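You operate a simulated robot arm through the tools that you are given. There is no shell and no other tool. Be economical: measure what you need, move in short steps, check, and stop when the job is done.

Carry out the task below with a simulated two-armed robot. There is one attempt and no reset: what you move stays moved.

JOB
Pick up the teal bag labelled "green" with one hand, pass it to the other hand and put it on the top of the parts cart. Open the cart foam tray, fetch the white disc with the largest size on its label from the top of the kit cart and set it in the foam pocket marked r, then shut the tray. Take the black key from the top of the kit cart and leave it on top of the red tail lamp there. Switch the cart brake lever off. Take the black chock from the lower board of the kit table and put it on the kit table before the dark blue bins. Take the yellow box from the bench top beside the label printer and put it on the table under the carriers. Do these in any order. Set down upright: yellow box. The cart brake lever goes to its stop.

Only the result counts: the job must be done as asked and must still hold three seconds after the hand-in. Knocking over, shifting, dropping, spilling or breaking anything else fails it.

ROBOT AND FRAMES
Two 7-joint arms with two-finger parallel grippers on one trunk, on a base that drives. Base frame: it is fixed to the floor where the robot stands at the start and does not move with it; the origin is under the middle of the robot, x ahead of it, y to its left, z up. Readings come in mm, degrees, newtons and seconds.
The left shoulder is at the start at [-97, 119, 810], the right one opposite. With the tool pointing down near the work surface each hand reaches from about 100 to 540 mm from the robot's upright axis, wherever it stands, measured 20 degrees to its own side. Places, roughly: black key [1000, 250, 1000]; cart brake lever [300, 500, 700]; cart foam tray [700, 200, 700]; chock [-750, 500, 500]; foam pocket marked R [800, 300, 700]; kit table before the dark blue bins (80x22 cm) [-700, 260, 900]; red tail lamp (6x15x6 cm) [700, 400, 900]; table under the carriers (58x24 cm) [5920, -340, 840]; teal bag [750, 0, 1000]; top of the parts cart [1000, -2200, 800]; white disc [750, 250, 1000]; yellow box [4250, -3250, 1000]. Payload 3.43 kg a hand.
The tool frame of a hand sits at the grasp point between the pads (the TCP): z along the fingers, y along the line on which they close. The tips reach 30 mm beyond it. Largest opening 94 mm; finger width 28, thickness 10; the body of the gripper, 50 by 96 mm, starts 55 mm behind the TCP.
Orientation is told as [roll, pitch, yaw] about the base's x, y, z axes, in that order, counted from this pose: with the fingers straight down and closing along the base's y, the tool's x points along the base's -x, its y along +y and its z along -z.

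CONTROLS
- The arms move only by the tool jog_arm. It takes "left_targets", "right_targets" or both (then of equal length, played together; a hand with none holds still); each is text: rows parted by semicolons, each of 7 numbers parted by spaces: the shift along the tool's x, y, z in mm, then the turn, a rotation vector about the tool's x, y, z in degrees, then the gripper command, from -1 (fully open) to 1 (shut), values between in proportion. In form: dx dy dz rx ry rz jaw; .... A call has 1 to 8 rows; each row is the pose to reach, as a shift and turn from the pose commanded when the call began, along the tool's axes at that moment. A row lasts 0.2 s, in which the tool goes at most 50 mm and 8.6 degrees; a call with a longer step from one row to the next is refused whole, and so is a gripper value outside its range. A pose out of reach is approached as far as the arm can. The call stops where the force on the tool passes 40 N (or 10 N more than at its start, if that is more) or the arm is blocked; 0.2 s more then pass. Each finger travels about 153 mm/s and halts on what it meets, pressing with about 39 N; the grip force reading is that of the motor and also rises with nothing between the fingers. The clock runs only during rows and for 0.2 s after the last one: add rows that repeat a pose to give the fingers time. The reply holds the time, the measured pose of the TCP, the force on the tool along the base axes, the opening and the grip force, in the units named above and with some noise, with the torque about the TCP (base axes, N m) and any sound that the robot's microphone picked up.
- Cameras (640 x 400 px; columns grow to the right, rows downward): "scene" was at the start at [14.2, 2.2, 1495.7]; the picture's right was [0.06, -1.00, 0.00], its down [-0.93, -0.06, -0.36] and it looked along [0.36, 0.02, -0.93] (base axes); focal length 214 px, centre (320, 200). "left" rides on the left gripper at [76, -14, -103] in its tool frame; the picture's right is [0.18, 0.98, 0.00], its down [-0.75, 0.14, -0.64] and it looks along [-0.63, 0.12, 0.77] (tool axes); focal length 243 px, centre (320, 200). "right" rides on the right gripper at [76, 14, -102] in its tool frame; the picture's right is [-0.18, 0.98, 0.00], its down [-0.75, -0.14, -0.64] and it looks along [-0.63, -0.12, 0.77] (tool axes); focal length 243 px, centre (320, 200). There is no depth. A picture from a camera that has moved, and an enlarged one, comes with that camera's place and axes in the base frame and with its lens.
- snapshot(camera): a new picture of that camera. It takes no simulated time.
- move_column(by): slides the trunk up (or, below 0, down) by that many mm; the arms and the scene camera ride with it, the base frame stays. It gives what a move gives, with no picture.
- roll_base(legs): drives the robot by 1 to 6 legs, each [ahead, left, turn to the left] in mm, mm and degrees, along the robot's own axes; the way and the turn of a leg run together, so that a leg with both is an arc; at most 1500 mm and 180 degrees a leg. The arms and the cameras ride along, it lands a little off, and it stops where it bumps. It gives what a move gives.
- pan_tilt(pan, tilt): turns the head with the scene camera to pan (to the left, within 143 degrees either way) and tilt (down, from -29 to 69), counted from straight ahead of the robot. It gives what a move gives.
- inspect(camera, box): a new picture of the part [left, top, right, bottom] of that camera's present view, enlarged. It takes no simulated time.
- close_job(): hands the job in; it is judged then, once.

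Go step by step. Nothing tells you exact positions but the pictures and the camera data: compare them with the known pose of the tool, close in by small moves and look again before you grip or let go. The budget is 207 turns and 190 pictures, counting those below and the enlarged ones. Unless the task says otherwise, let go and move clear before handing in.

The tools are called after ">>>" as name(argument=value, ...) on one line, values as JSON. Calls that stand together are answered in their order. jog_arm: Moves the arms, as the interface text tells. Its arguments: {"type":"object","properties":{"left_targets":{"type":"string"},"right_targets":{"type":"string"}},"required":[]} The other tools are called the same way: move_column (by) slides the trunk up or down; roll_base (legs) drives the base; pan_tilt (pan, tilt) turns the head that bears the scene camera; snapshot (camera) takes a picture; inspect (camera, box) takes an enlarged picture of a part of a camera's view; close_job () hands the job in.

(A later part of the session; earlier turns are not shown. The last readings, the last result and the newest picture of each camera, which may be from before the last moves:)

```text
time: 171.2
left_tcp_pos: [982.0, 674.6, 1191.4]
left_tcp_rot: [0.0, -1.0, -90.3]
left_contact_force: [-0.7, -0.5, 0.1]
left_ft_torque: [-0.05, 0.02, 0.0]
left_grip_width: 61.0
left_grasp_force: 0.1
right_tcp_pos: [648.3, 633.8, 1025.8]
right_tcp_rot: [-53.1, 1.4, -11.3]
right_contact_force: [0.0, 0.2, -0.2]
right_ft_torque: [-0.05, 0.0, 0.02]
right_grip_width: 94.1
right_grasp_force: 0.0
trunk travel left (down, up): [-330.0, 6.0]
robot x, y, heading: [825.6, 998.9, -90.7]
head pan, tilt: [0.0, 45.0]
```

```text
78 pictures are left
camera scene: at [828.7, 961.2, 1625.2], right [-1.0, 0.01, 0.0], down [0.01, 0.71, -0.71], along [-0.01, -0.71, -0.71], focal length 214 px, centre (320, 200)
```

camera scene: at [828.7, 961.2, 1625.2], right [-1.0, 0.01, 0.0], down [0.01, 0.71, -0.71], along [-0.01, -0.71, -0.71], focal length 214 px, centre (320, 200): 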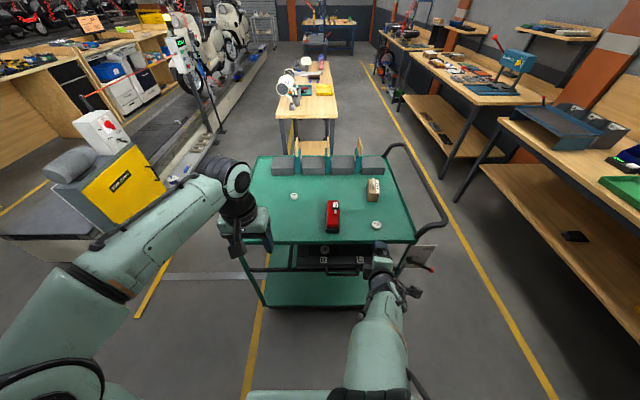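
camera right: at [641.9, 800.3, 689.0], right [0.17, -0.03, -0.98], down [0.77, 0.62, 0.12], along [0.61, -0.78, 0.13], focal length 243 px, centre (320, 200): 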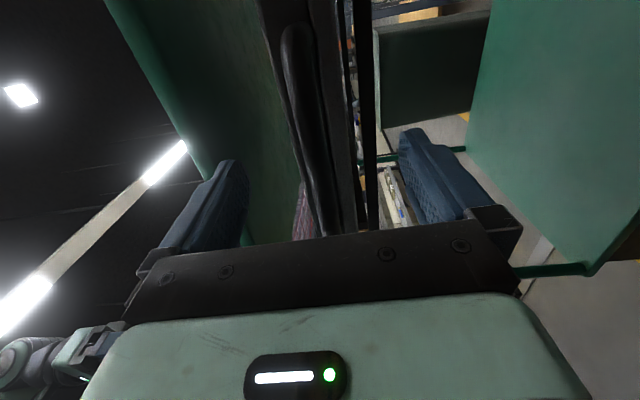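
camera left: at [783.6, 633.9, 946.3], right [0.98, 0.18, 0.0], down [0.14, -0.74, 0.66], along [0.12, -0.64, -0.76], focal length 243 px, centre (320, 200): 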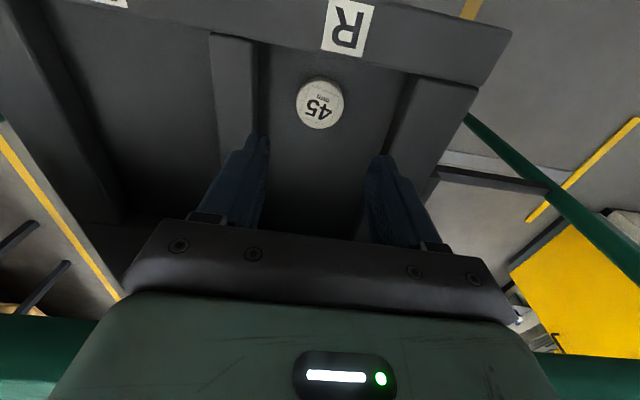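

>>> jog_arm(right_targets="20 0 -8 -7.5 0 0 -1;40 0 -16 -15 0 0 -1;60 0 -24 -22.5 0 0 -1;80 0 -32 -30 0 0 -1;100 0 -40 -37.5 0 0 -1;120 0 -48 -45 0 0 -1;140 0 -56 -52 0 0 -1")

>>> roll_base(legs=[[-20, -777, 0], [0, 0, 90], [0, -1000, 0], [100, 0, 0]])

>>> pan_tilt(pan=0, tilt=50)

>>> snapshot(camera="scene")

```text
time: 172.8
left_tcp_pos: [981.3, 671.6, 1190.2]
left_tcp_rot: [0.0, -1.0, -90.2]
left_contact_force: [-0.4, -0.6, -0.7]
left_ft_torque: [-0.02, -0.01, -0.02]
left_grip_width: 61.3
left_grasp_force: 0.1
right_tcp_pos: [534.1, 699.3, 1069.9]
right_tcp_rot: [-1.9, 2.4, -8.9]
right_contact_force: [0.0, -0.5, 0.0]
right_ft_torque: [-0.01, 0.01, 0.01]
right_grip_width: 94.0
right_grasp_force: 0.0
trunk travel left (down, up): [-330.0, 6.0]
robot x, y, heading: [826.3, 1001.4, -90.5]
head pan, tilt: [0.0, 45.0]
```

```text
time: 193.2
left_tcp_pos: [456.4, 179.0, 1191.0]
left_tcp_rot: [0.1, -1.0, -1.1]
left_contact_force: [-0.6, 1.2, -0.1]
left_ft_torque: [0.0, -0.03, 0.0]
left_grip_width: 61.0
left_grasp_force: 0.1
right_tcp_pos: [424.2, -269.7, 1070.1]
right_tcp_rot: [-2.0, 2.6, 80.2]
right_contact_force: [-0.4, -1.0, 0.2]
right_ft_torque: [0.01, -0.01, -0.01]
right_grip_width: 94.2
right_grasp_force: 0.1
trunk travel left (down, up): [-330.0, 6.0]
robot x, y, heading: [131.4, 29.0, -1.3]
head pan, tilt: [0.0, 45.0]
```

```text
time: 193.9
left_tcp_pos: [457.4, 179.6, 1190.3]
left_tcp_rot: [0.1, -1.0, -1.1]
left_contact_force: [0.6, 0.6, 0.0]
left_ft_torque: [0.02, 0.03, -0.01]
left_grip_width: 61.2
left_grasp_force: 0.1
right_tcp_pos: [425.6, -268.4, 1070.2]
right_tcp_rot: [-2.1, 2.5, 80.3]
right_contact_force: [0.0, -0.3, -0.5]
right_ft_torque: [0.0, -0.01, -0.02]
right_grip_width: 94.2
right_grasp_force: 0.0
trunk travel left (down, up): [-330.0, 6.0]
robot x, y, heading: [130.5, 25.8, -1.3]
head pan, tilt: [0.0, 50.0]
```

```text
77 pictures are left
camera scene: at [165.2, 26.2, 1618.4], right [-0.02, -1.0, 0.0], down [-0.77, 0.02, -0.64], along [0.64, -0.01, -0.77], focal length 214 px, centre (320, 200)
```

scene: 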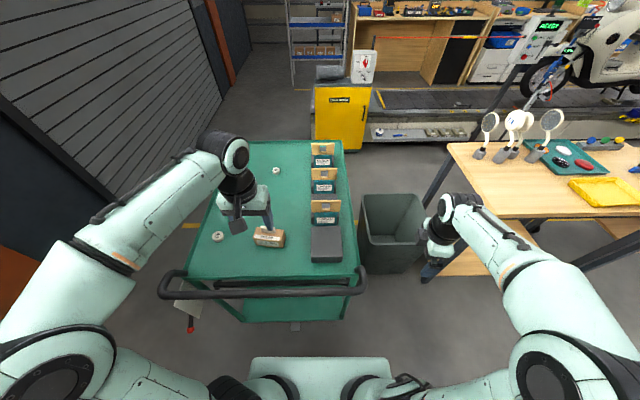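

I'm back at the front, with the right hand's jaws already closing along x. I'll raise it, turn left 35° to bring the right shoulder forward, and move up to the cart.

>>> jog_arm(right_targets="0 0 -45 0 0 0 -1;0 0 -90 0 0 0 -1;0 0 -130 0 0 0 -1")

>>> roll_base(legs=[[0, 0, 36], [40, -46, 0]])

>>> pan_tilt(pan=-40, tilt=45)

>>> snapshot(camera="scene")

>>> snapshot(camera="right")

```text
time: 194.7
left_tcp_pos: [457.1, 179.7, 1191.3]
left_tcp_rot: [0.0, -1.0, -1.0]
left_contact_force: [-0.2, -0.3, 0.3]
left_ft_torque: [-0.04, 0.02, -0.01]
left_grip_width: 61.0
left_grasp_force: 0.1
right_tcp_pos: [422.5, -263.6, 1201.5]
right_tcp_rot: [-2.1, 2.4, 80.3]
right_contact_force: [0.2, -0.2, 0.0]
right_ft_torque: [-0.01, 0.0, 0.0]
right_grip_width: 94.1
right_grasp_force: 0.1
trunk travel left (down, up): [-330.0, 6.0]
robot x, y, heading: [129.9, 25.9, -1.3]
head pan, tilt: [0.0, 50.0]
```

```text
time: 197.5
left_tcp_pos: [363.1, 329.1, 1190.7]
left_tcp_rot: [-0.1, -1.0, 35.0]
left_contact_force: [-0.2, 0.2, -0.3]
left_ft_torque: [0.04, 0.01, 0.01]
left_grip_width: 61.2
left_grasp_force: 0.1
right_tcp_pos: [595.7, -50.4, 1201.7]
right_tcp_rot: [-2.1, 2.5, 116.5]
right_contact_force: [0.2, 0.3, -0.2]
right_ft_torque: [-0.02, 0.01, -0.02]
right_grip_width: 93.8
right_grasp_force: 0.1
trunk travel left (down, up): [-330.0, 6.0]
robot x, y, heading: [190.3, 13.1, 35.2]
head pan, tilt: [0.0, 50.0]
```

```text
time: 198.6
left_tcp_pos: [363.7, 327.3, 1190.8]
left_tcp_rot: [0.0, -0.9, 35.1]
left_contact_force: [0.4, 0.0, -0.6]
left_ft_torque: [-0.02, 0.01, 0.0]
left_grip_width: 61.1
left_grasp_force: 0.1
right_tcp_pos: [596.5, -51.2, 1202.0]
right_tcp_rot: [-2.2, 2.5, 116.5]
right_contact_force: [1.8, -1.2, 0.9]
right_ft_torque: [0.02, 0.02, -0.05]
right_grip_width: 93.8
right_grasp_force: 0.0
trunk travel left (down, up): [-330.0, 6.0]
robot x, y, heading: [190.8, 13.2, 35.2]
head pan, tilt: [-40.0, 45.0]
```

```text
76 pictures are left
camera scene: at [234.8, -21.0, 1625.2], right [-0.09, -1.0, 0.0], down [-0.7, 0.06, -0.71], along [0.7, -0.06, -0.71], focal length 214 px, centre (320, 200)
```

scene: 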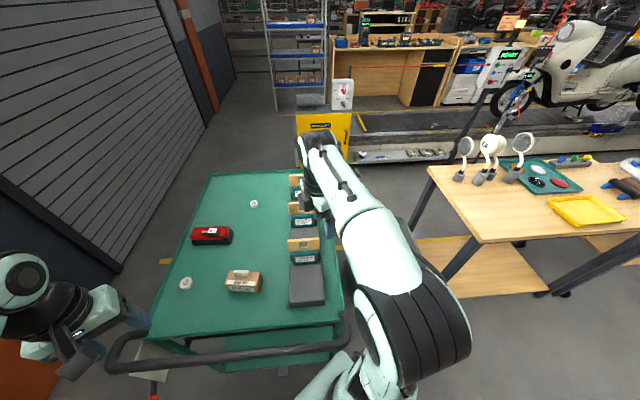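

```text
75 pictures are left
camera right: at [611.8, -123.3, 1305.4], right [-0.96, -0.27, -0.04], down [-0.24, 0.75, 0.61], along [-0.14, 0.6, -0.79], focal length 243 px, centre (320, 200)
```

right: 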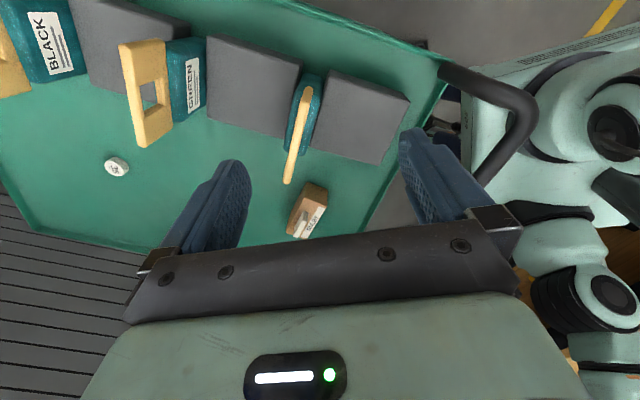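

The green bag's handle top is around (775,−3,1060), plate across y, about 98 mm wide. I'll bring the right hand above its right half with the jaws closing along x.

>>> jog_arm(right_targets="12 -34 4 0 0 5.3 -1;25 -67 8 0 0 10.6 -1;37 -101 12 0 0 15.9 -1;50 -134 16 0 0 21.2 -1;62 -168 20 0 0 26.5 -1;62 -168 20 0 0 26.5 -1")

>>> snapshot(camera="right")

```text
time: 200.0
left_tcp_pos: [363.4, 327.9, 1191.1]
left_tcp_rot: [-0.1, -1.1, 35.1]
left_contact_force: [0.8, 0.2, 0.0]
left_ft_torque: [-0.01, -0.02, -0.03]
left_grip_width: 61.0
left_grasp_force: 0.1
right_tcp_pos: [774.0, -31.7, 1189.6]
right_tcp_rot: [-3.0, 1.2, 90.0]
right_contact_force: [0.0, 0.5, -0.2]
right_ft_torque: [-0.03, -0.01, 0.0]
right_grip_width: 94.2
right_grasp_force: 0.1
trunk travel left (down, up): [-330.0, 6.0]
robot x, y, heading: [188.8, 13.2, 34.8]
head pan, tilt: [-40.0, 45.0]
```

```text
74 pictures are left
camera right: at [754.6, -106.6, 1292.4], right [-0.98, 0.18, -0.06], down [0.11, 0.77, 0.63], along [0.16, 0.61, -0.77], focal length 243 px, centre (320, 200)
```

right: 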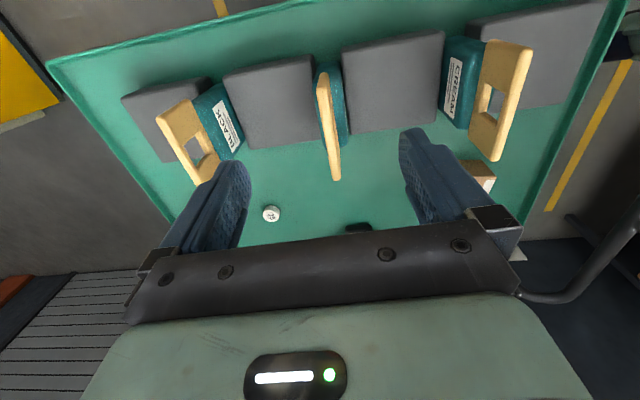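

Aligned over the green handle (the middle one). I'll descend in stages.

>>> jog_arm(right_targets="0 -2 40 0 0 0 -1;0 -4 75 0 0 0 -1;0 -4 105 0 0 0 -1;0 -4 105 0 0 0 -1")

>>> snapshot(camera="right")

```text
time: 201.0
left_tcp_pos: [363.8, 330.4, 1189.9]
left_tcp_rot: [0.0, -1.0, 35.1]
left_contact_force: [0.6, -0.7, 0.0]
left_ft_torque: [0.0, -0.01, -0.01]
left_grip_width: 61.1
left_grasp_force: 0.0
right_tcp_pos: [784.5, -34.9, 1084.6]
right_tcp_rot: [-3.0, 1.3, 90.0]
right_contact_force: [0.6, -0.7, -0.8]
right_ft_torque: [0.02, 0.0, 0.03]
right_grip_width: 93.9
right_grasp_force: 0.1
trunk travel left (down, up): [-330.0, 6.0]
robot x, y, heading: [186.8, 14.5, 34.9]
head pan, tilt: [-40.0, 45.0]
```

```text
73 pictures are left
camera right: at [764.8, -108.8, 1188.2], right [-0.98, 0.18, -0.06], down [0.11, 0.77, 0.63], along [0.16, 0.61, -0.77], focal length 243 px, centre (320, 200)
```

right: 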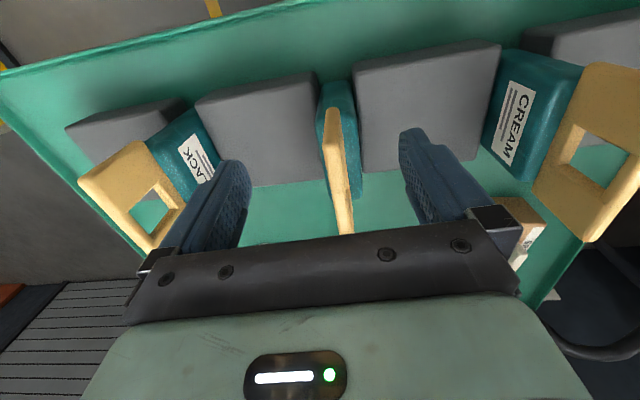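

>>> jog_arm(right_targets="0 6 20 0 0 0 -1;0 6 40 0 0 0 -1;0 6 52 0 0 0 -1;0 6 52 0 0 0 -1")

>>> snapshot(camera="right")

>>> inspect(camera="scene", box=[240, 120, 380, 320])

```text
time: 202.0
left_tcp_pos: [363.3, 329.3, 1190.1]
left_tcp_rot: [0.1, -1.0, 35.1]
left_contact_force: [-0.2, 0.9, -0.3]
left_ft_torque: [0.01, 0.0, -0.07]
left_grip_width: 60.9
left_grasp_force: 0.0
right_tcp_pos: [780.4, -35.4, 1032.1]
right_tcp_rot: [-3.0, 1.3, 90.1]
right_contact_force: [-0.6, 0.3, -0.5]
right_ft_torque: [-0.02, 0.02, -0.03]
right_grip_width: 93.7
right_grasp_force: 0.0
trunk travel left (down, up): [-330.0, 6.0]
robot x, y, heading: [187.6, 14.0, 34.8]
head pan, tilt: [-40.0, 45.0]
```

```text
72 pictures are left
camera right: at [761.0, -109.1, 1135.7], right [-0.98, 0.18, -0.06], down [0.11, 0.77, 0.63], along [0.16, 0.61, -0.77], focal length 243 px, centre (320, 200)
```

right: 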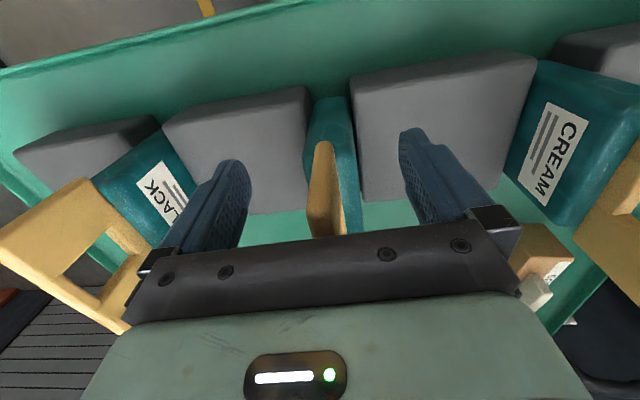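

```text
2.00 times, centred on (310, 220) of scene
camera zoom: at [234.7, -21.0, 1625.3], right [-0.09, -1.0, 0.0], down [-0.7, 0.06, -0.71], along [0.7, -0.06, -0.71], focal length 429 px, centre (340, 160)
```

zoom: 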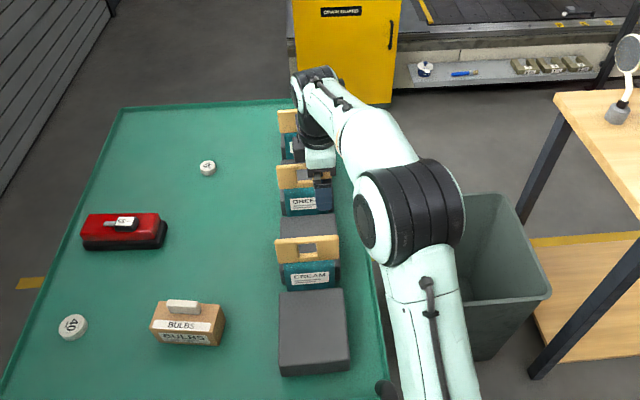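

The fingers straddle the right part of the green handle. I'll close and lift a little.

>>> jog_arm(right_targets="0 0 0 0 0 0 0;0 0 0 0 0 0 0.7;0 0 0 0 0 0 1;0 0 0 0 0 0 1;0 0 0 0 0 0 1;0 0 -15 0 0 0 1;0 0 -35 0 0 0 1;0 0 -55 0 0 0 1")

>>> snapshot(camera="right")

>>> inspect(camera="scene", box=[240, 120, 380, 320])

```text
time: 203.8
left_tcp_pos: [364.3, 329.1, 1191.1]
left_tcp_rot: [-0.1, -1.0, 35.2]
left_contact_force: [0.4, 0.4, 0.2]
left_ft_torque: [-0.02, 0.01, 0.01]
left_grip_width: 61.1
left_grasp_force: 0.0
right_tcp_pos: [778.6, -33.1, 1088.4]
right_tcp_rot: [-3.1, 1.3, 90.1]
right_contact_force: [0.2, -0.7, -2.3]
right_ft_torque: [-0.05, -0.01, 0.0]
right_grip_width: 20.4
right_grasp_force: 39.1
trunk travel left (down, up): [-330.0, 6.0]
robot x, y, heading: [190.6, 13.8, 34.8]
head pan, tilt: [-40.0, 45.0]
```

```text
70 pictures are left
camera right: at [758.3, -108.2, 1191.1], right [-0.98, 0.18, -0.06], down [0.11, 0.77, 0.63], along [0.16, 0.61, -0.77], focal length 243 px, centre (320, 200)
```

right: 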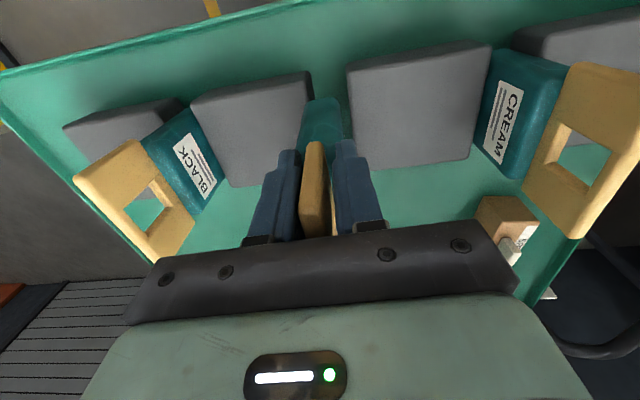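

```text
2.00 times, centred on (310, 220) of scene
camera zoom: at [234.7, -21.0, 1625.3], right [-0.09, -1.0, 0.0], down [-0.7, 0.06, -0.71], along [0.7, -0.06, -0.71], focal length 429 px, centre (340, 160)
```

zoom: 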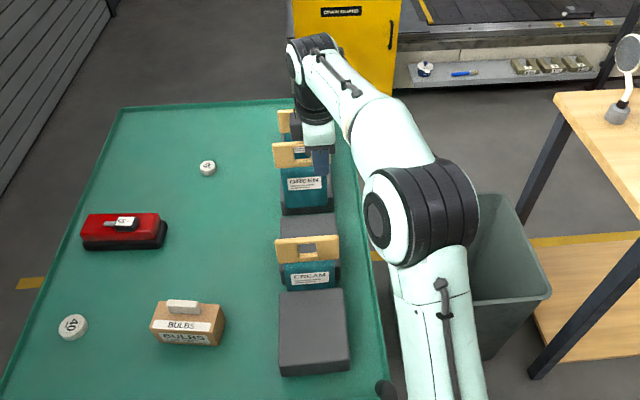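

The green bag is in hand. I'll lift it well clear, then back the robot away.

>>> jog_arm(right_targets="0 0 -40 0 0 0 1;0 0 -80 0 0 0 1;0 3 -120 0 0 0 1;0 10 -150 0 0 0 1;0 25 -165 0 0 0 1;0 45 -165 0 0 0 1")

>>> snapshot(camera="scene")

```text
time: 205.2
left_tcp_pos: [362.8, 328.9, 1191.2]
left_tcp_rot: [0.0, -0.9, 35.2]
left_contact_force: [0.8, -0.1, -0.1]
left_ft_torque: [0.0, 0.0, -0.01]
left_grip_width: 61.1
left_grasp_force: 0.1
right_tcp_pos: [725.2, -30.8, 1249.7]
right_tcp_rot: [-3.0, 1.3, 90.0]
right_contact_force: [0.2, 0.5, -2.4]
right_ft_torque: [-0.12, -0.01, 0.0]
right_grip_width: 20.3
right_grasp_force: 38.4
right hand out of reach, approached as far as the arm can: row 4, 5
trunk travel left (down, up): [-330.0, 6.0]
robot x, y, heading: [189.5, 14.5, 34.8]
head pan, tilt: [-40.0, 45.0]
```

```text
68 pictures are left
camera scene: at [234.0, -21.4, 1625.2], right [-0.09, -1.0, 0.0], down [-0.7, 0.06, -0.71], along [0.7, -0.06, -0.71], focal length 214 px, centre (320, 200)
```

scene: 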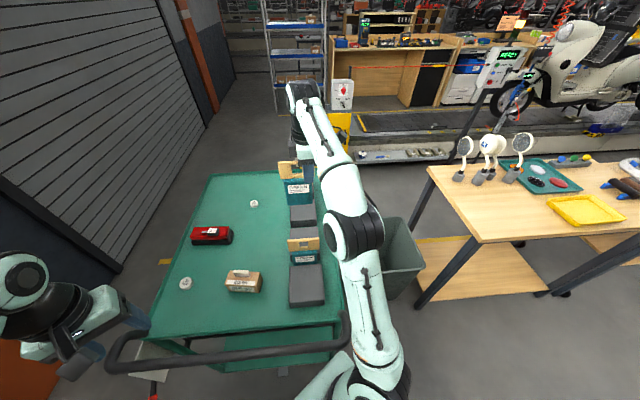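

>>> roll_base(legs=[[-331, 206, 0], [0, 0, -35]])

>>> jog_arm(left_targets="0 0 0 0 0 8.5 -1;0 0 0 0 0 17 -1;0 0 0 0 0 25.5 -1;0 0 0 0 0 34 -1;0 0 0 0 0 42.5 -1;0 0 0 0 0 51 -1;0 0 0 0 0 59.5 -1;0 0 0 0 0 68 -1", right_targets="0 0 0 0 0 -5 1;0 0 0 0 0 -10 1;0 0 0 0 0 -15 1;0 0 0 0 0 -20 1;0 0 0 0 0 -25 1;0 0 0 0 0 -30 1;0 0 0 0 0 -35 1;0 0 0 0 0 -35 1")

>>> pan_tilt(pan=0, tilt=45)

>>> snapshot(camera="scene")

```text
time: 209.3
left_tcp_pos: [124.3, 153.5, 1190.8]
left_tcp_rot: [0.0, -1.0, 0.4]
left_contact_force: [-0.6, -0.6, -0.1]
left_ft_torque: [0.03, 0.01, 0.03]
left_grip_width: 61.3
left_grasp_force: 0.0
right_tcp_pos: [217.5, -347.4, 1249.9]
right_tcp_rot: [-3.0, 1.3, 55.3]
right_contact_force: [-0.3, -0.2, -1.8]
right_ft_torque: [-0.05, 0.04, -0.03]
right_grip_width: 19.8
right_grasp_force: 38.9
trunk travel left (down, up): [-330.0, 6.0]
robot x, y, heading: [-200.1, -9.2, 0.3]
head pan, tilt: [-40.0, 45.0]
```

```text
time: 211.1
left_tcp_pos: [123.5, 153.4, 1190.3]
left_tcp_rot: [0.9, -0.3, -67.8]
left_contact_force: [-0.5, 0.2, -0.3]
left_ft_torque: [-0.03, 0.0, 0.03]
left_grip_width: 94.2
left_grasp_force: 0.0
right_tcp_pos: [218.1, -347.5, 1249.9]
right_tcp_rot: [-1.7, 2.7, 90.5]
right_contact_force: [0.1, 0.3, -1.4]
right_ft_torque: [-0.07, -0.06, -0.01]
right_grip_width: 19.6
right_grasp_force: 39.4
trunk travel left (down, up): [-330.0, 6.0]
robot x, y, heading: [-197.7, -6.2, 0.1]
head pan, tilt: [-40.0, 45.0]
```

```text
time: 212.1
left_tcp_pos: [123.3, 153.0, 1190.8]
left_tcp_rot: [0.9, -0.4, -67.6]
left_contact_force: [-0.3, -0.3, -0.2]
left_ft_torque: [0.01, 0.04, -0.02]
left_grip_width: 94.0
left_grasp_force: 0.0
right_tcp_pos: [218.8, -348.1, 1249.4]
right_tcp_rot: [-1.7, 2.9, 90.4]
right_contact_force: [0.4, -0.6, -1.6]
right_ft_torque: [-0.04, 0.02, 0.01]
right_grip_width: 19.3
right_grasp_force: 39.2
trunk travel left (down, up): [-330.0, 6.0]
robot x, y, heading: [-199.5, -10.4, 0.4]
head pan, tilt: [0.0, 45.0]
```

```text
67 pictures are left
camera scene: at [-160.5, -7.8, 1625.3], right [0.0, -1.0, 0.0], down [-0.71, 0.0, -0.71], along [0.71, 0.0, -0.71], focal length 214 px, centre (320, 200)
```

scene: 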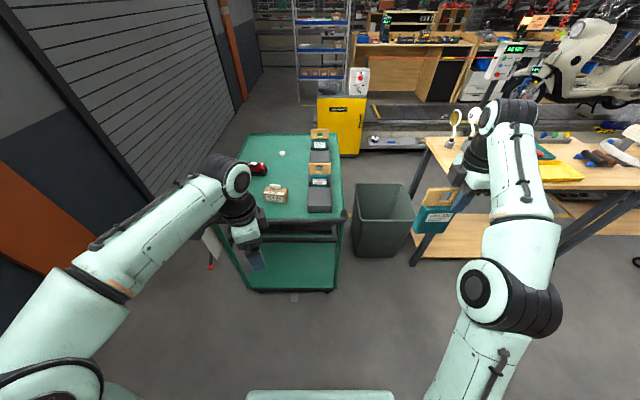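

>>> jog_arm(left_targets="6 12 -6 0 0 5 -1;12 24 -12 0 0 10 -1;18 36 -18 0 0 15 -1;24 48 -24 0 0 22 -1;30 62 -32 0 0 22 -1;34 76 -40 0 0 22 -1;34 76 -40 0 0 22 -1", right_targets="-41 5 7 0 0 0 1;-82 11 14 0 0 0 1;-123 16 21 0 0 0 1;-165 22 28 0 0 0 1;-206 27 36 0 0 0 1;-247 32 43 0 0 0 1;-288 38 50 0 0 0 1")

>>> jog_arm(left_targets="0 0 0 0 -8.4 0 -1;0 0 0 0 -16.8 0 -1;0 0 0 0 -25 0 -1;0 0 0 0 -33 0 -1;0 0 0 0 -42 0 -1;0 0 0 0 -50 0 -1")

>>> snapshot(camera="left")

>>> snapshot(camera="scene")

```text
time: 213.7
left_tcp_pos: [180.4, 215.5, 1232.8]
left_tcp_rot: [1.0, 0.0, -89.6]
left_contact_force: [-0.7, -0.3, -0.4]
left_ft_torque: [-0.03, 0.03, 0.01]
left_grip_width: 94.2
left_grasp_force: 0.0
right_tcp_pos: [179.3, -60.4, 1184.5]
right_tcp_rot: [-1.8, 2.8, 90.3]
right_contact_force: [-0.8, 0.6, -2.1]
right_ft_torque: [-0.07, 0.01, 0.0]
right_grip_width: 19.3
right_grasp_force: 38.9
trunk travel left (down, up): [-330.0, 6.0]
robot x, y, heading: [-195.8, -9.0, 0.1]
head pan, tilt: [0.0, 45.0]
```

```text
refused: row 5 steps farther than a row can; nothing moved
```

```text
66 pictures are left
camera left: at [163.6, 291.9, 1334.7], right [0.98, 0.19, 0.02], down [0.13, -0.75, 0.64], along [0.14, -0.63, -0.76], focal length 243 px, centre (320, 200)
```

left: 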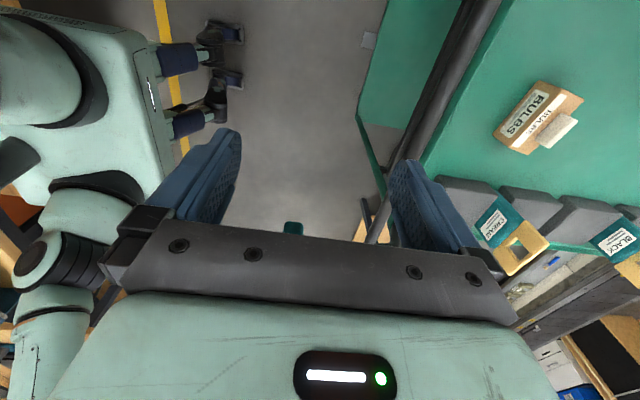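

```text
65 pictures are left
camera scene: at [-160.8, -6.5, 1625.2], right [0.0, -1.0, 0.0], down [-0.71, 0.0, -0.71], along [0.71, 0.0, -0.71], focal length 214 px, centre (320, 200)
```

scene: 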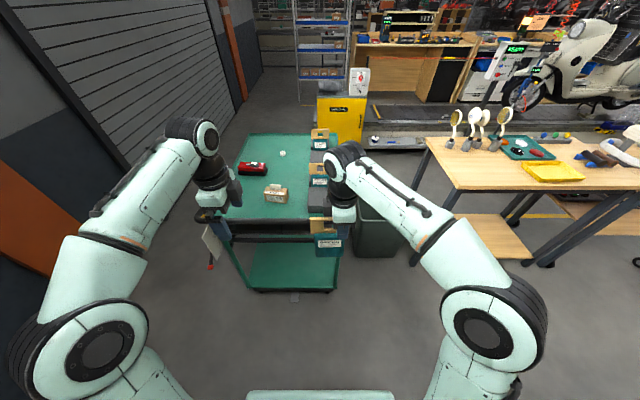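

I'll tilt the left hand 50° towards the bag and bring it to the approach point.

>>> jog_arm(left_targets="-18 0 -3 0 -7.2 0 -1;-36 0 -6 0 -14.4 0 -1;-54 0 -9 0 -21.6 0 -1;-72 0 -12 0 -28.8 0 -1;-90 0 -14 0 -36 0 -1;-108 0 -16 0 -43 0 -1;-125 0 -18 0 -50 0 -1;-125 0 -18 0 -50 0 -1")

>>> snapshot(camera="left")

```text
time: 215.5
left_tcp_pos: [179.7, 90.0, 1250.3]
left_tcp_rot: [1.6, -50.1, -90.9]
left_contact_force: [-0.3, 1.2, -0.2]
left_ft_torque: [0.01, -0.01, 0.0]
left_grip_width: 94.1
left_grasp_force: 0.2
right_tcp_pos: [179.5, -61.8, 1185.5]
right_tcp_rot: [-1.7, 2.8, 90.2]
right_contact_force: [0.5, 0.0, -2.5]
right_ft_torque: [-0.07, 0.01, -0.03]
right_grip_width: 18.9
right_grasp_force: 38.7
trunk travel left (down, up): [-330.0, 6.0]
robot x, y, heading: [-203.6, -6.2, 0.1]
head pan, tilt: [0.0, 45.0]
```

```text
64 pictures are left
camera left: at [164.9, 216.3, 1258.0], right [0.98, 0.12, -0.12], down [0.12, 0.01, 0.99], along [0.12, -0.99, -0.01], focal length 243 px, centre (320, 200)
```

left: 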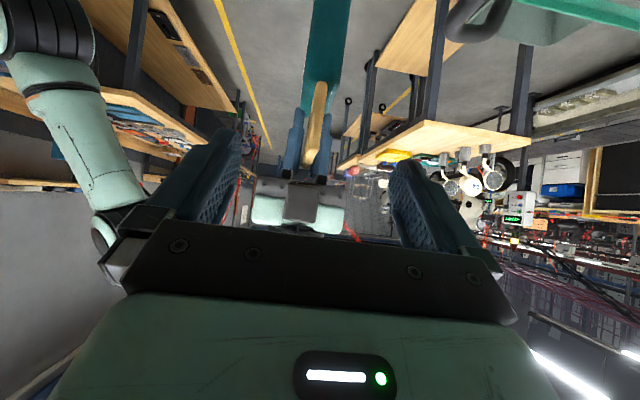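

The plate edge is centred between the left fingers. I'll advance and grip, then test.

>>> jog_arm(left_targets="-3 0 30 0 0 0 -1;-6 0 60 0 0 0 -1;-9 0 85 0 0 0 -1;-11.6 0 108 0 0 0 -1;-11.6 0 108 0 0 0 -1")

>>> inspect(camera="scene", box=[240, 120, 400, 260])

>>> snapshot(camera="left")

```text
time: 216.7
left_tcp_pos: [182.9, -1.1, 1189.2]
left_tcp_rot: [1.6, -50.0, -90.8]
left_contact_force: [-0.2, -0.2, -0.3]
left_ft_torque: [0.01, -0.01, 0.0]
left_grip_width: 94.1
left_grasp_force: 0.0
right_tcp_pos: [179.6, -62.6, 1185.2]
right_tcp_rot: [-1.7, 2.8, 90.3]
right_contact_force: [0.4, 0.3, -1.0]
right_ft_torque: [-0.05, 0.03, 0.03]
right_grip_width: 18.7
right_grasp_force: 39.1
trunk travel left (down, up): [-330.0, 6.0]
robot x, y, heading: [-194.1, -6.7, 0.1]
head pan, tilt: [0.0, 45.0]
```

```text
2.86 times, centred on (320, 190) of scene
camera zoom: at [-160.6, -7.4, 1625.3], right [0.0, -1.0, 0.0], down [-0.71, 0.0, -0.71], along [0.71, 0.0, -0.71], focal length 613 px, centre (320, 229)
```

zoom: 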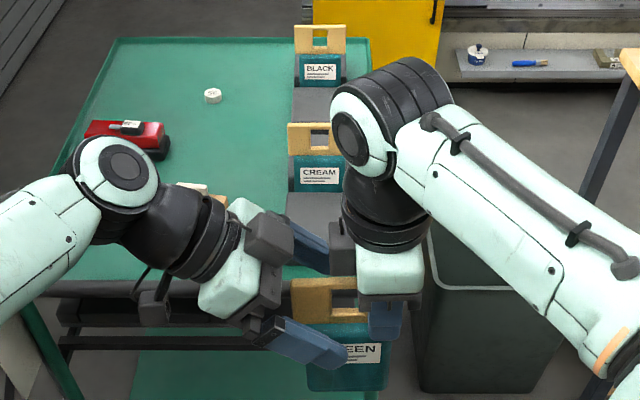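

```text
62 pictures are left
camera left: at [166.8, 126.7, 1197.5], right [0.98, 0.12, -0.12], down [0.12, 0.01, 0.99], along [0.12, -0.99, -0.01], focal length 243 px, centre (320, 200)
```

left: 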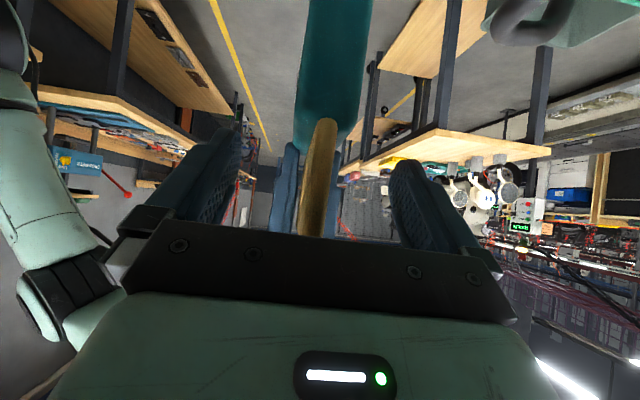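

>>> jog_arm(left_targets="0 0 0 0 0 0 0;0 0 0 0 0 0 0.6;0 0 0 0 0 0 1;0 0 0 0 0 0 1;0 0 0 0 0 0 1")

>>> jog_arm(right_targets="0 0 0 0 0 0 0.5;0 0 0 0 0 0 -0.3;0 0 0 0 0 0 -1;0 0 0 0 0 0 -1;0 0 -30 0 0 0 -1;0 0 -70 0 0 0 -1;20 0 -100 0 0 0 -1;60 0 -115 0 0 0 -1")

>>> snapshot(camera="scene")

```text
time: 217.9
left_tcp_pos: [181.6, -2.2, 1188.6]
left_tcp_rot: [1.4, -49.8, -91.0]
left_contact_force: [-13.9, 0.2, -0.5]
left_ft_torque: [0.09, 0.37, -0.31]
left_grip_width: 13.1
left_grasp_force: 39.3
right_tcp_pos: [181.4, -61.6, 1185.3]
right_tcp_rot: [-1.9, 2.7, 90.2]
right_contact_force: [13.2, 0.2, 0.7]
right_ft_torque: [0.0, -0.38, -0.53]
right_grip_width: 18.2
right_grasp_force: 38.7
trunk travel left (down, up): [-330.0, 6.0]
robot x, y, heading: [-199.4, -6.4, 0.2]
head pan, tilt: [0.0, 45.0]
```

```text
time: 219.7
left_tcp_pos: [181.2, 0.3, 1189.8]
left_tcp_rot: [1.7, -50.0, -90.9]
left_contact_force: [0.1, 0.1, 0.3]
left_ft_torque: [0.02, 0.03, 0.01]
left_grip_width: 12.0
left_grasp_force: 39.4
right_tcp_pos: [174.5, -114.1, 1301.7]
right_tcp_rot: [-1.9, 2.6, 90.8]
right_contact_force: [-0.2, -0.4, -0.3]
right_ft_torque: [-0.01, -0.01, -0.03]
right_grip_width: 94.3
right_grasp_force: 0.1
trunk travel left (down, up): [-330.0, 6.0]
robot x, y, heading: [-199.1, -7.6, 0.4]
head pan, tilt: [0.0, 45.0]
```

```text
61 pictures are left
camera scene: at [-161.9, -6.0, 1625.2], right [0.0, -1.0, 0.0], down [-0.71, 0.0, -0.71], along [0.71, 0.0, -0.71], focal length 214 px, centre (320, 200)
```

scene: 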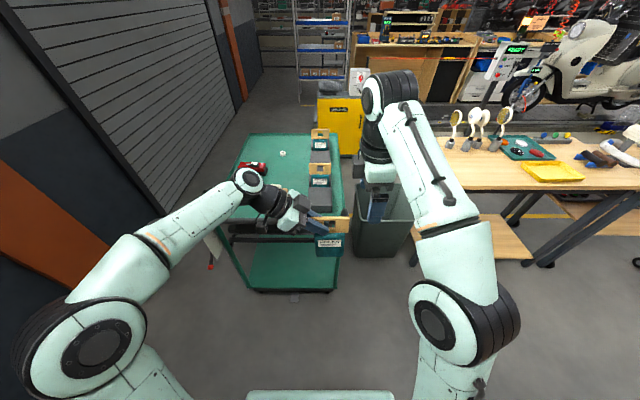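

Handover complete: the left hand holds the bag. I'll raise the right arm out of the way, turn towards −y and look for the parts cart.

>>> roll_base(legs=[[50, 0, -90]])

>>> pan_tilt(pan=15, tilt=25)

>>> snapshot(camera="scene")

```text
time: 223.9
left_tcp_pos: [-154.9, -419.4, 1190.3]
left_tcp_rot: [1.5, -50.0, -179.9]
left_contact_force: [0.3, 0.0, -0.3]
left_ft_torque: [0.0, -0.03, -0.02]
left_grip_width: 10.9
left_grasp_force: 38.6
right_tcp_pos: [-271.2, -416.9, 1301.4]
right_tcp_rot: [-1.8, 2.7, 1.3]
right_contact_force: [0.1, -0.1, -0.4]
right_ft_torque: [0.01, 0.01, -0.04]
right_grip_width: 94.1
right_grasp_force: 0.2
trunk travel left (down, up): [-330.0, 6.0]
robot x, y, heading: [-165.7, -37.1, -88.8]
head pan, tilt: [0.0, 45.0]
```

```text
time: 224.8
left_tcp_pos: [-154.7, -419.4, 1189.6]
left_tcp_rot: [1.6, -50.0, -179.8]
left_contact_force: [-0.1, 0.3, 0.3]
left_ft_torque: [-0.01, -0.07, -0.02]
left_grip_width: 11.0
left_grasp_force: 38.7
right_tcp_pos: [-271.6, -416.1, 1301.8]
right_tcp_rot: [-1.8, 2.7, 1.3]
right_contact_force: [-0.2, 0.4, 0.1]
right_ft_torque: [0.02, 0.03, -0.03]
right_grip_width: 94.0
right_grasp_force: 0.1
trunk travel left (down, up): [-330.0, 6.0]
robot x, y, heading: [-167.0, -38.8, -88.8]
head pan, tilt: [15.0, 25.0]
```

```text
60 pictures are left
camera scene: at [-140.4, -83.2, 1655.8], right [-0.96, -0.28, 0.0], down [-0.12, 0.41, -0.91], along [0.25, -0.87, -0.42], focal length 214 px, centre (320, 200)
```

scene: 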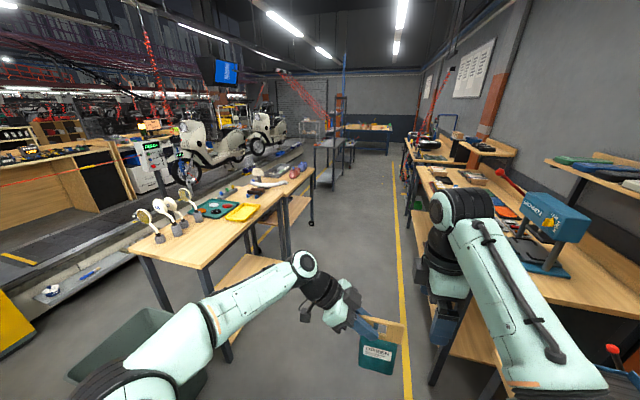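

The parts cart is the second table (on castors), around (1000,−2200). I'll drive down the aisle and face it.

>>> roll_base(legs=[[1450, 150, 0], [600, 130, 0], [0, 0, 89]])

>>> pan_tilt(pan=0, tilt=40)

>>> snapshot(camera="scene")

```text
time: 238.8
left_tcp_pos: [545.4, -2068.0, 1190.4]
left_tcp_rot: [1.6, -50.0, -90.1]
left_contact_force: [-0.1, -0.4, 0.6]
left_ft_torque: [0.03, 0.01, -0.01]
left_grip_width: 8.9
left_grasp_force: 38.8
right_tcp_pos: [542.5, -2183.4, 1300.4]
right_tcp_rot: [-1.8, 2.8, 90.9]
right_contact_force: [0.5, -0.5, 1.0]
right_ft_torque: [-0.04, 0.03, 0.0]
right_grip_width: 93.9
right_grasp_force: 0.2
trunk travel left (down, up): [-330.0, 6.0]
robot x, y, heading: [164.8, -2081.4, 1.0]
head pan, tilt: [15.0, 25.0]
```

```text
time: 239.6
left_tcp_pos: [546.1, -2068.2, 1189.3]
left_tcp_rot: [1.6, -49.9, -90.3]
left_contact_force: [0.1, -0.5, -0.8]
left_ft_torque: [0.06, -0.02, 0.01]
left_grip_width: 8.7
left_grasp_force: 38.9
right_tcp_pos: [540.4, -2185.0, 1301.9]
right_tcp_rot: [-1.8, 2.8, 90.9]
right_contact_force: [0.4, 0.1, 0.0]
right_ft_torque: [0.0, -0.01, -0.01]
right_grip_width: 94.0
right_grasp_force: 0.1
trunk travel left (down, up): [-330.0, 6.0]
robot x, y, heading: [165.1, -2075.4, 0.8]
head pan, tilt: [0.0, 40.0]
```

```text
59 pictures are left
camera scene: at [206.5, -2078.0, 1632.6], right [0.01, -1.0, 0.0], down [-0.64, -0.01, -0.77], along [0.77, 0.01, -0.64], focal length 214 px, centre (320, 200)
```

scene: 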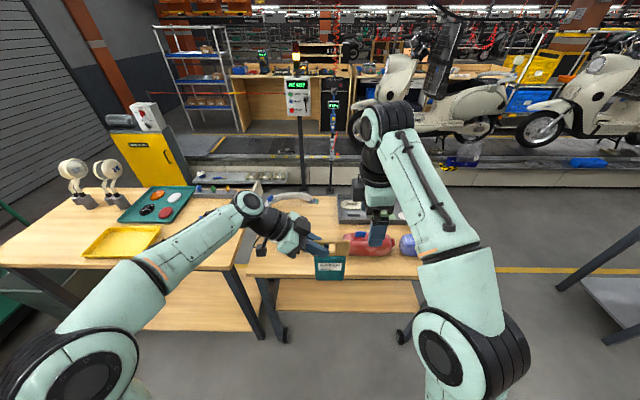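

>>> inspect(camera="scene", box=[230, 180, 430, 310])

>>> snapshot(camera="right")

```text
3.08 times, centred on (330, 245) of scene
camera zoom: at [206.5, -2078.0, 1632.6], right [0.01, -1.0, 0.0], down [-0.64, -0.01, -0.77], along [0.77, 0.01, -0.64], focal length 660 px, centre (289, 62)
```

zoom: 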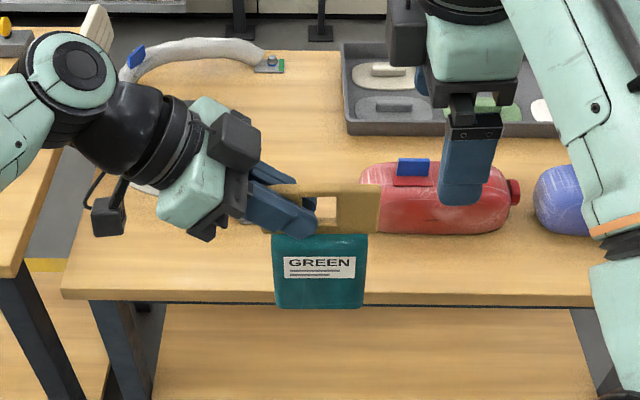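

```text
57 pictures are left
camera right: at [524.8, -2256.1, 1406.7], right [-0.99, 0.17, -0.04], down [0.11, 0.79, 0.61], along [0.13, 0.6, -0.79], focal length 243 px, centre (320, 200)
```

right: 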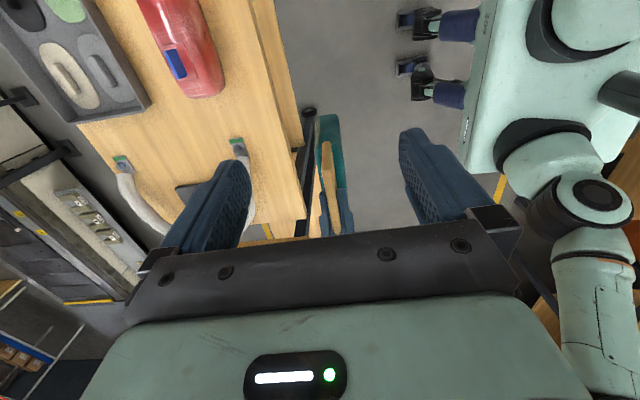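

Free space lies on the cart's front-left, around (795,−2085). Driving 250 mm forward puts the bag right above it.

>>> roll_base(legs=[[245, 15, 0]])

>>> jog_arm(right_targets="30 0 0 0 0 0 -1;70 0 0 0 0 0 -1;110 0 0 0 0 0 -1;150 0 0 0 0 0 -1")

>>> pan_tilt(pan=0, tilt=55)

>>> snapshot(camera="scene")

>>> snapshot(camera="right")

```text
time: 241.4
left_tcp_pos: [788.2, -2049.2, 1189.0]
left_tcp_rot: [1.6, -50.1, -90.1]
left_contact_force: [-0.1, 0.5, -1.5]
left_ft_torque: [0.05, 0.03, 0.01]
left_grip_width: 8.8
left_grasp_force: 38.9
right_tcp_pos: [783.3, -2166.0, 1301.3]
right_tcp_rot: [-1.8, 2.7, 90.9]
right_contact_force: [0.4, 0.6, -0.1]
right_ft_torque: [-0.03, -0.01, 0.0]
right_grip_width: 93.9
right_grasp_force: 0.1
trunk travel left (down, up): [-330.0, 6.0]
robot x, y, heading: [403.0, -2058.0, 0.6]
head pan, tilt: [0.0, 40.0]
```

```text
time: 242.4
left_tcp_pos: [789.1, -2049.9, 1189.1]
left_tcp_rot: [1.6, -49.9, -90.3]
left_contact_force: [0.1, -0.4, 0.2]
left_ft_torque: [0.06, -0.01, 0.0]
left_grip_width: 8.5
left_grasp_force: 39.8
right_tcp_pos: [786.1, -2313.6, 1308.5]
right_tcp_rot: [-2.0, 2.7, 91.1]
right_contact_force: [-0.5, 0.6, 0.1]
right_ft_torque: [0.02, 0.0, -0.01]
right_grip_width: 94.0
right_grasp_force: 0.0
trunk travel left (down, up): [-330.0, 6.0]
robot x, y, heading: [403.7, -2057.5, 0.8]
head pan, tilt: [0.0, 40.0]
```

```text
time: 243.2
left_tcp_pos: [790.0, -2049.9, 1190.1]
left_tcp_rot: [1.5, -49.9, -90.2]
left_contact_force: [0.1, 0.2, -0.2]
left_ft_torque: [0.02, 0.03, 0.01]
left_grip_width: 8.5
left_grasp_force: 39.6
right_tcp_pos: [785.8, -2313.9, 1308.1]
right_tcp_rot: [-2.0, 2.8, 91.1]
right_contact_force: [-0.7, -0.1, -0.2]
right_ft_torque: [-0.01, 0.0, 0.04]
right_grip_width: 93.8
right_grasp_force: 0.1
trunk travel left (down, up): [-330.0, 6.0]
robot x, y, heading: [411.4, -2061.4, 0.8]
head pan, tilt: [0.0, 55.0]
```

```text
56 pictures are left
camera scene: at [436.9, -2059.8, 1611.9], right [0.01, -1.0, 0.0], down [-0.82, -0.01, -0.57], along [0.57, 0.01, -0.82], focal length 214 px, centre (320, 200)
```

scene: 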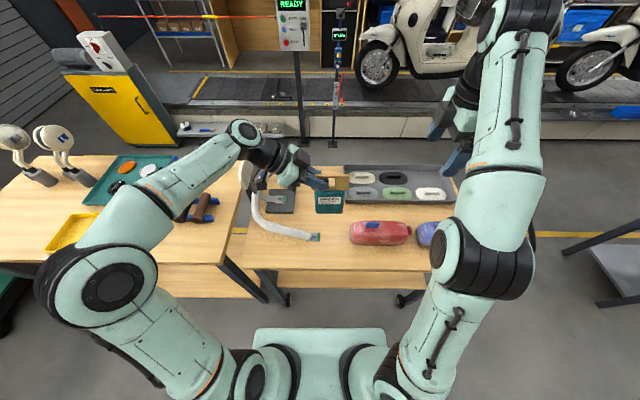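

```text
55 pictures are left
camera right: at [769.8, -2386.3, 1412.7], right [-0.99, 0.17, -0.04], down [0.11, 0.79, 0.61], along [0.13, 0.6, -0.79], focal length 243 px, centre (320, 200)
```

right: 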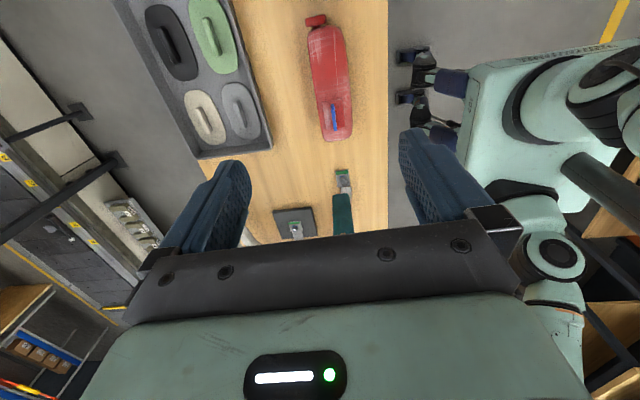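

The gap between the tube clamp, jug and grey tray lets me set the bag at about (880,−2080). I'll move forward 90 mm and lower most of the way.

>>> jog_arm(left_targets="0 45 0 0 0 0 1;0 90 0 0 0 0 1;31 90 26 0 0 0 1;61 90 51 0 0 0 1;92 90 77 0 0 0 1;115 90 96 0 0 0 1;115 90 96 0 0 0 1")

>>> inspect(camera="scene", box=[240, 140, 400, 280])

>>> snapshot(camera="right")

```text
time: 244.8
left_tcp_pos: [879.8, -2048.0, 1041.1]
left_tcp_rot: [1.5, -50.0, -90.4]
left_contact_force: [-0.3, 0.5, 0.2]
left_ft_torque: [0.05, -0.02, -0.03]
left_grip_width: 7.8
left_grasp_force: 39.0
right_tcp_pos: [787.1, -2315.1, 1307.3]
right_tcp_rot: [-2.0, 2.8, 90.9]
right_contact_force: [-0.7, -0.1, 0.6]
right_ft_torque: [0.01, 0.03, 0.02]
right_grip_width: 94.2
right_grasp_force: 0.1
trunk travel left (down, up): [-330.0, 6.0]
robot x, y, heading: [407.7, -2055.6, 1.0]
head pan, tilt: [0.0, 55.0]
```

```text
2.86 times, centred on (320, 210) of scene
camera zoom: at [436.8, -2060.1, 1611.9], right [0.01, -1.0, 0.0], down [-0.82, -0.01, -0.57], along [0.57, 0.01, -0.82], focal length 613 px, centre (320, 171)
```

zoom: 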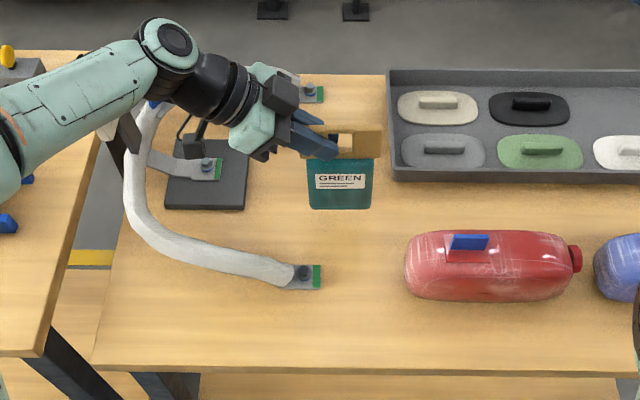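

```text
53 pictures are left
camera right: at [769.7, -2386.9, 1412.8], right [-0.99, 0.17, -0.04], down [0.11, 0.79, 0.61], along [0.14, 0.6, -0.79], focal length 243 px, centre (320, 200)
```

right: 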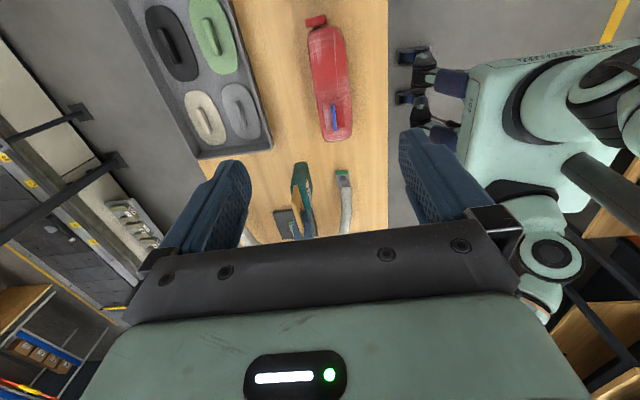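

Clear spot. I'll lower stepwise until contact.

>>> jog_arm(left_targets="12 0 10 0 0 0 1;23 0 19 0 0 0 1;31 0 26 0 0 0 1;31 0 26 0 0 0 1")

>>> jog_arm(left_targets="4 0 3 0 0 0 1;8 0 6.5 0 0 0 1;8 0 6.5 0 0 0 1")

>>> jog_arm(left_targets="3 0 2.5 0 0 0 1;6 0 5 0 0 0 1;6 0 5 0 0 0 1")

>>> inspect(camera="scene", box=[280, 160, 360, 230])

```text
time: 245.8
left_tcp_pos: [882.4, -2047.1, 1000.4]
left_tcp_rot: [1.5, -50.1, -90.2]
left_contact_force: [-0.1, -0.4, -0.2]
left_ft_torque: [0.08, -0.01, -0.02]
left_grip_width: 8.0
left_grasp_force: 39.2
right_tcp_pos: [786.7, -2315.0, 1307.7]
right_tcp_rot: [-2.0, 2.7, 90.9]
right_contact_force: [0.2, 0.3, -0.5]
right_ft_torque: [0.0, -0.02, 0.01]
right_grip_width: 94.0
right_grasp_force: 0.1
trunk travel left (down, up): [-330.0, 6.0]
robot x, y, heading: [406.6, -2056.5, 1.0]
head pan, tilt: [0.0, 55.0]
```

```text
time: 246.6
left_tcp_pos: [883.5, -2049.7, 998.3]
left_tcp_rot: [2.6, -50.7, -90.9]
left_contact_force: [-1.6, 2.3, 13.4]
left_ft_torque: [0.65, 0.34, 0.02]
left_grip_width: 7.7
left_grasp_force: 38.6
right_tcp_pos: [784.6, -2314.3, 1306.4]
right_tcp_rot: [-1.9, 2.8, 90.9]
right_contact_force: [0.5, -0.1, 0.1]
right_ft_torque: [0.0, 0.04, -0.01]
right_grip_width: 93.7
right_grasp_force: 0.0
trunk travel left (down, up): [-330.0, 6.0]
robot x, y, heading: [410.3, -2057.8, 0.8]
head pan, tilt: [0.0, 55.0]
stopped in row 3 (left hand): the force on the tool passed its limit at 42 N (the readings are from after the stop); the commanded pose is now the measured one
```

```text
time: 247.1
left_tcp_pos: [884.7, -2051.3, 999.2]
left_tcp_rot: [3.1, -50.9, -91.3]
left_contact_force: [-4.8, 4.0, 13.7]
left_ft_torque: [0.54, 0.62, -0.07]
left_grip_width: 7.9
left_grasp_force: 38.5
right_tcp_pos: [785.6, -2314.7, 1306.7]
right_tcp_rot: [-2.0, 2.6, 90.9]
right_contact_force: [-0.4, -0.1, 0.4]
right_ft_torque: [0.02, -0.01, -0.01]
right_grip_width: 94.0
right_grasp_force: 0.0
trunk travel left (down, up): [-330.0, 6.0]
robot x, y, heading: [405.0, -2060.2, 1.2]
head pan, tilt: [0.0, 55.0]
stopped in row 2 (left hand): the force on the tool passed its limit at 44 N (the readings are from after the stop); the commanded pose is now the measured one
```

```text
5.71 times, centred on (320, 195) of scene
camera zoom: at [435.8, -2059.4, 1611.7], right [0.01, -1.0, 0.0], down [-0.82, -0.01, -0.57], along [0.57, 0.01, -0.82], focal length 1226 px, centre (320, 229)
```

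zoom: 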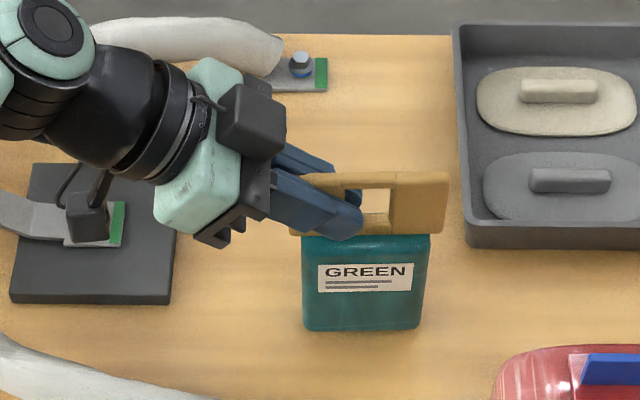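

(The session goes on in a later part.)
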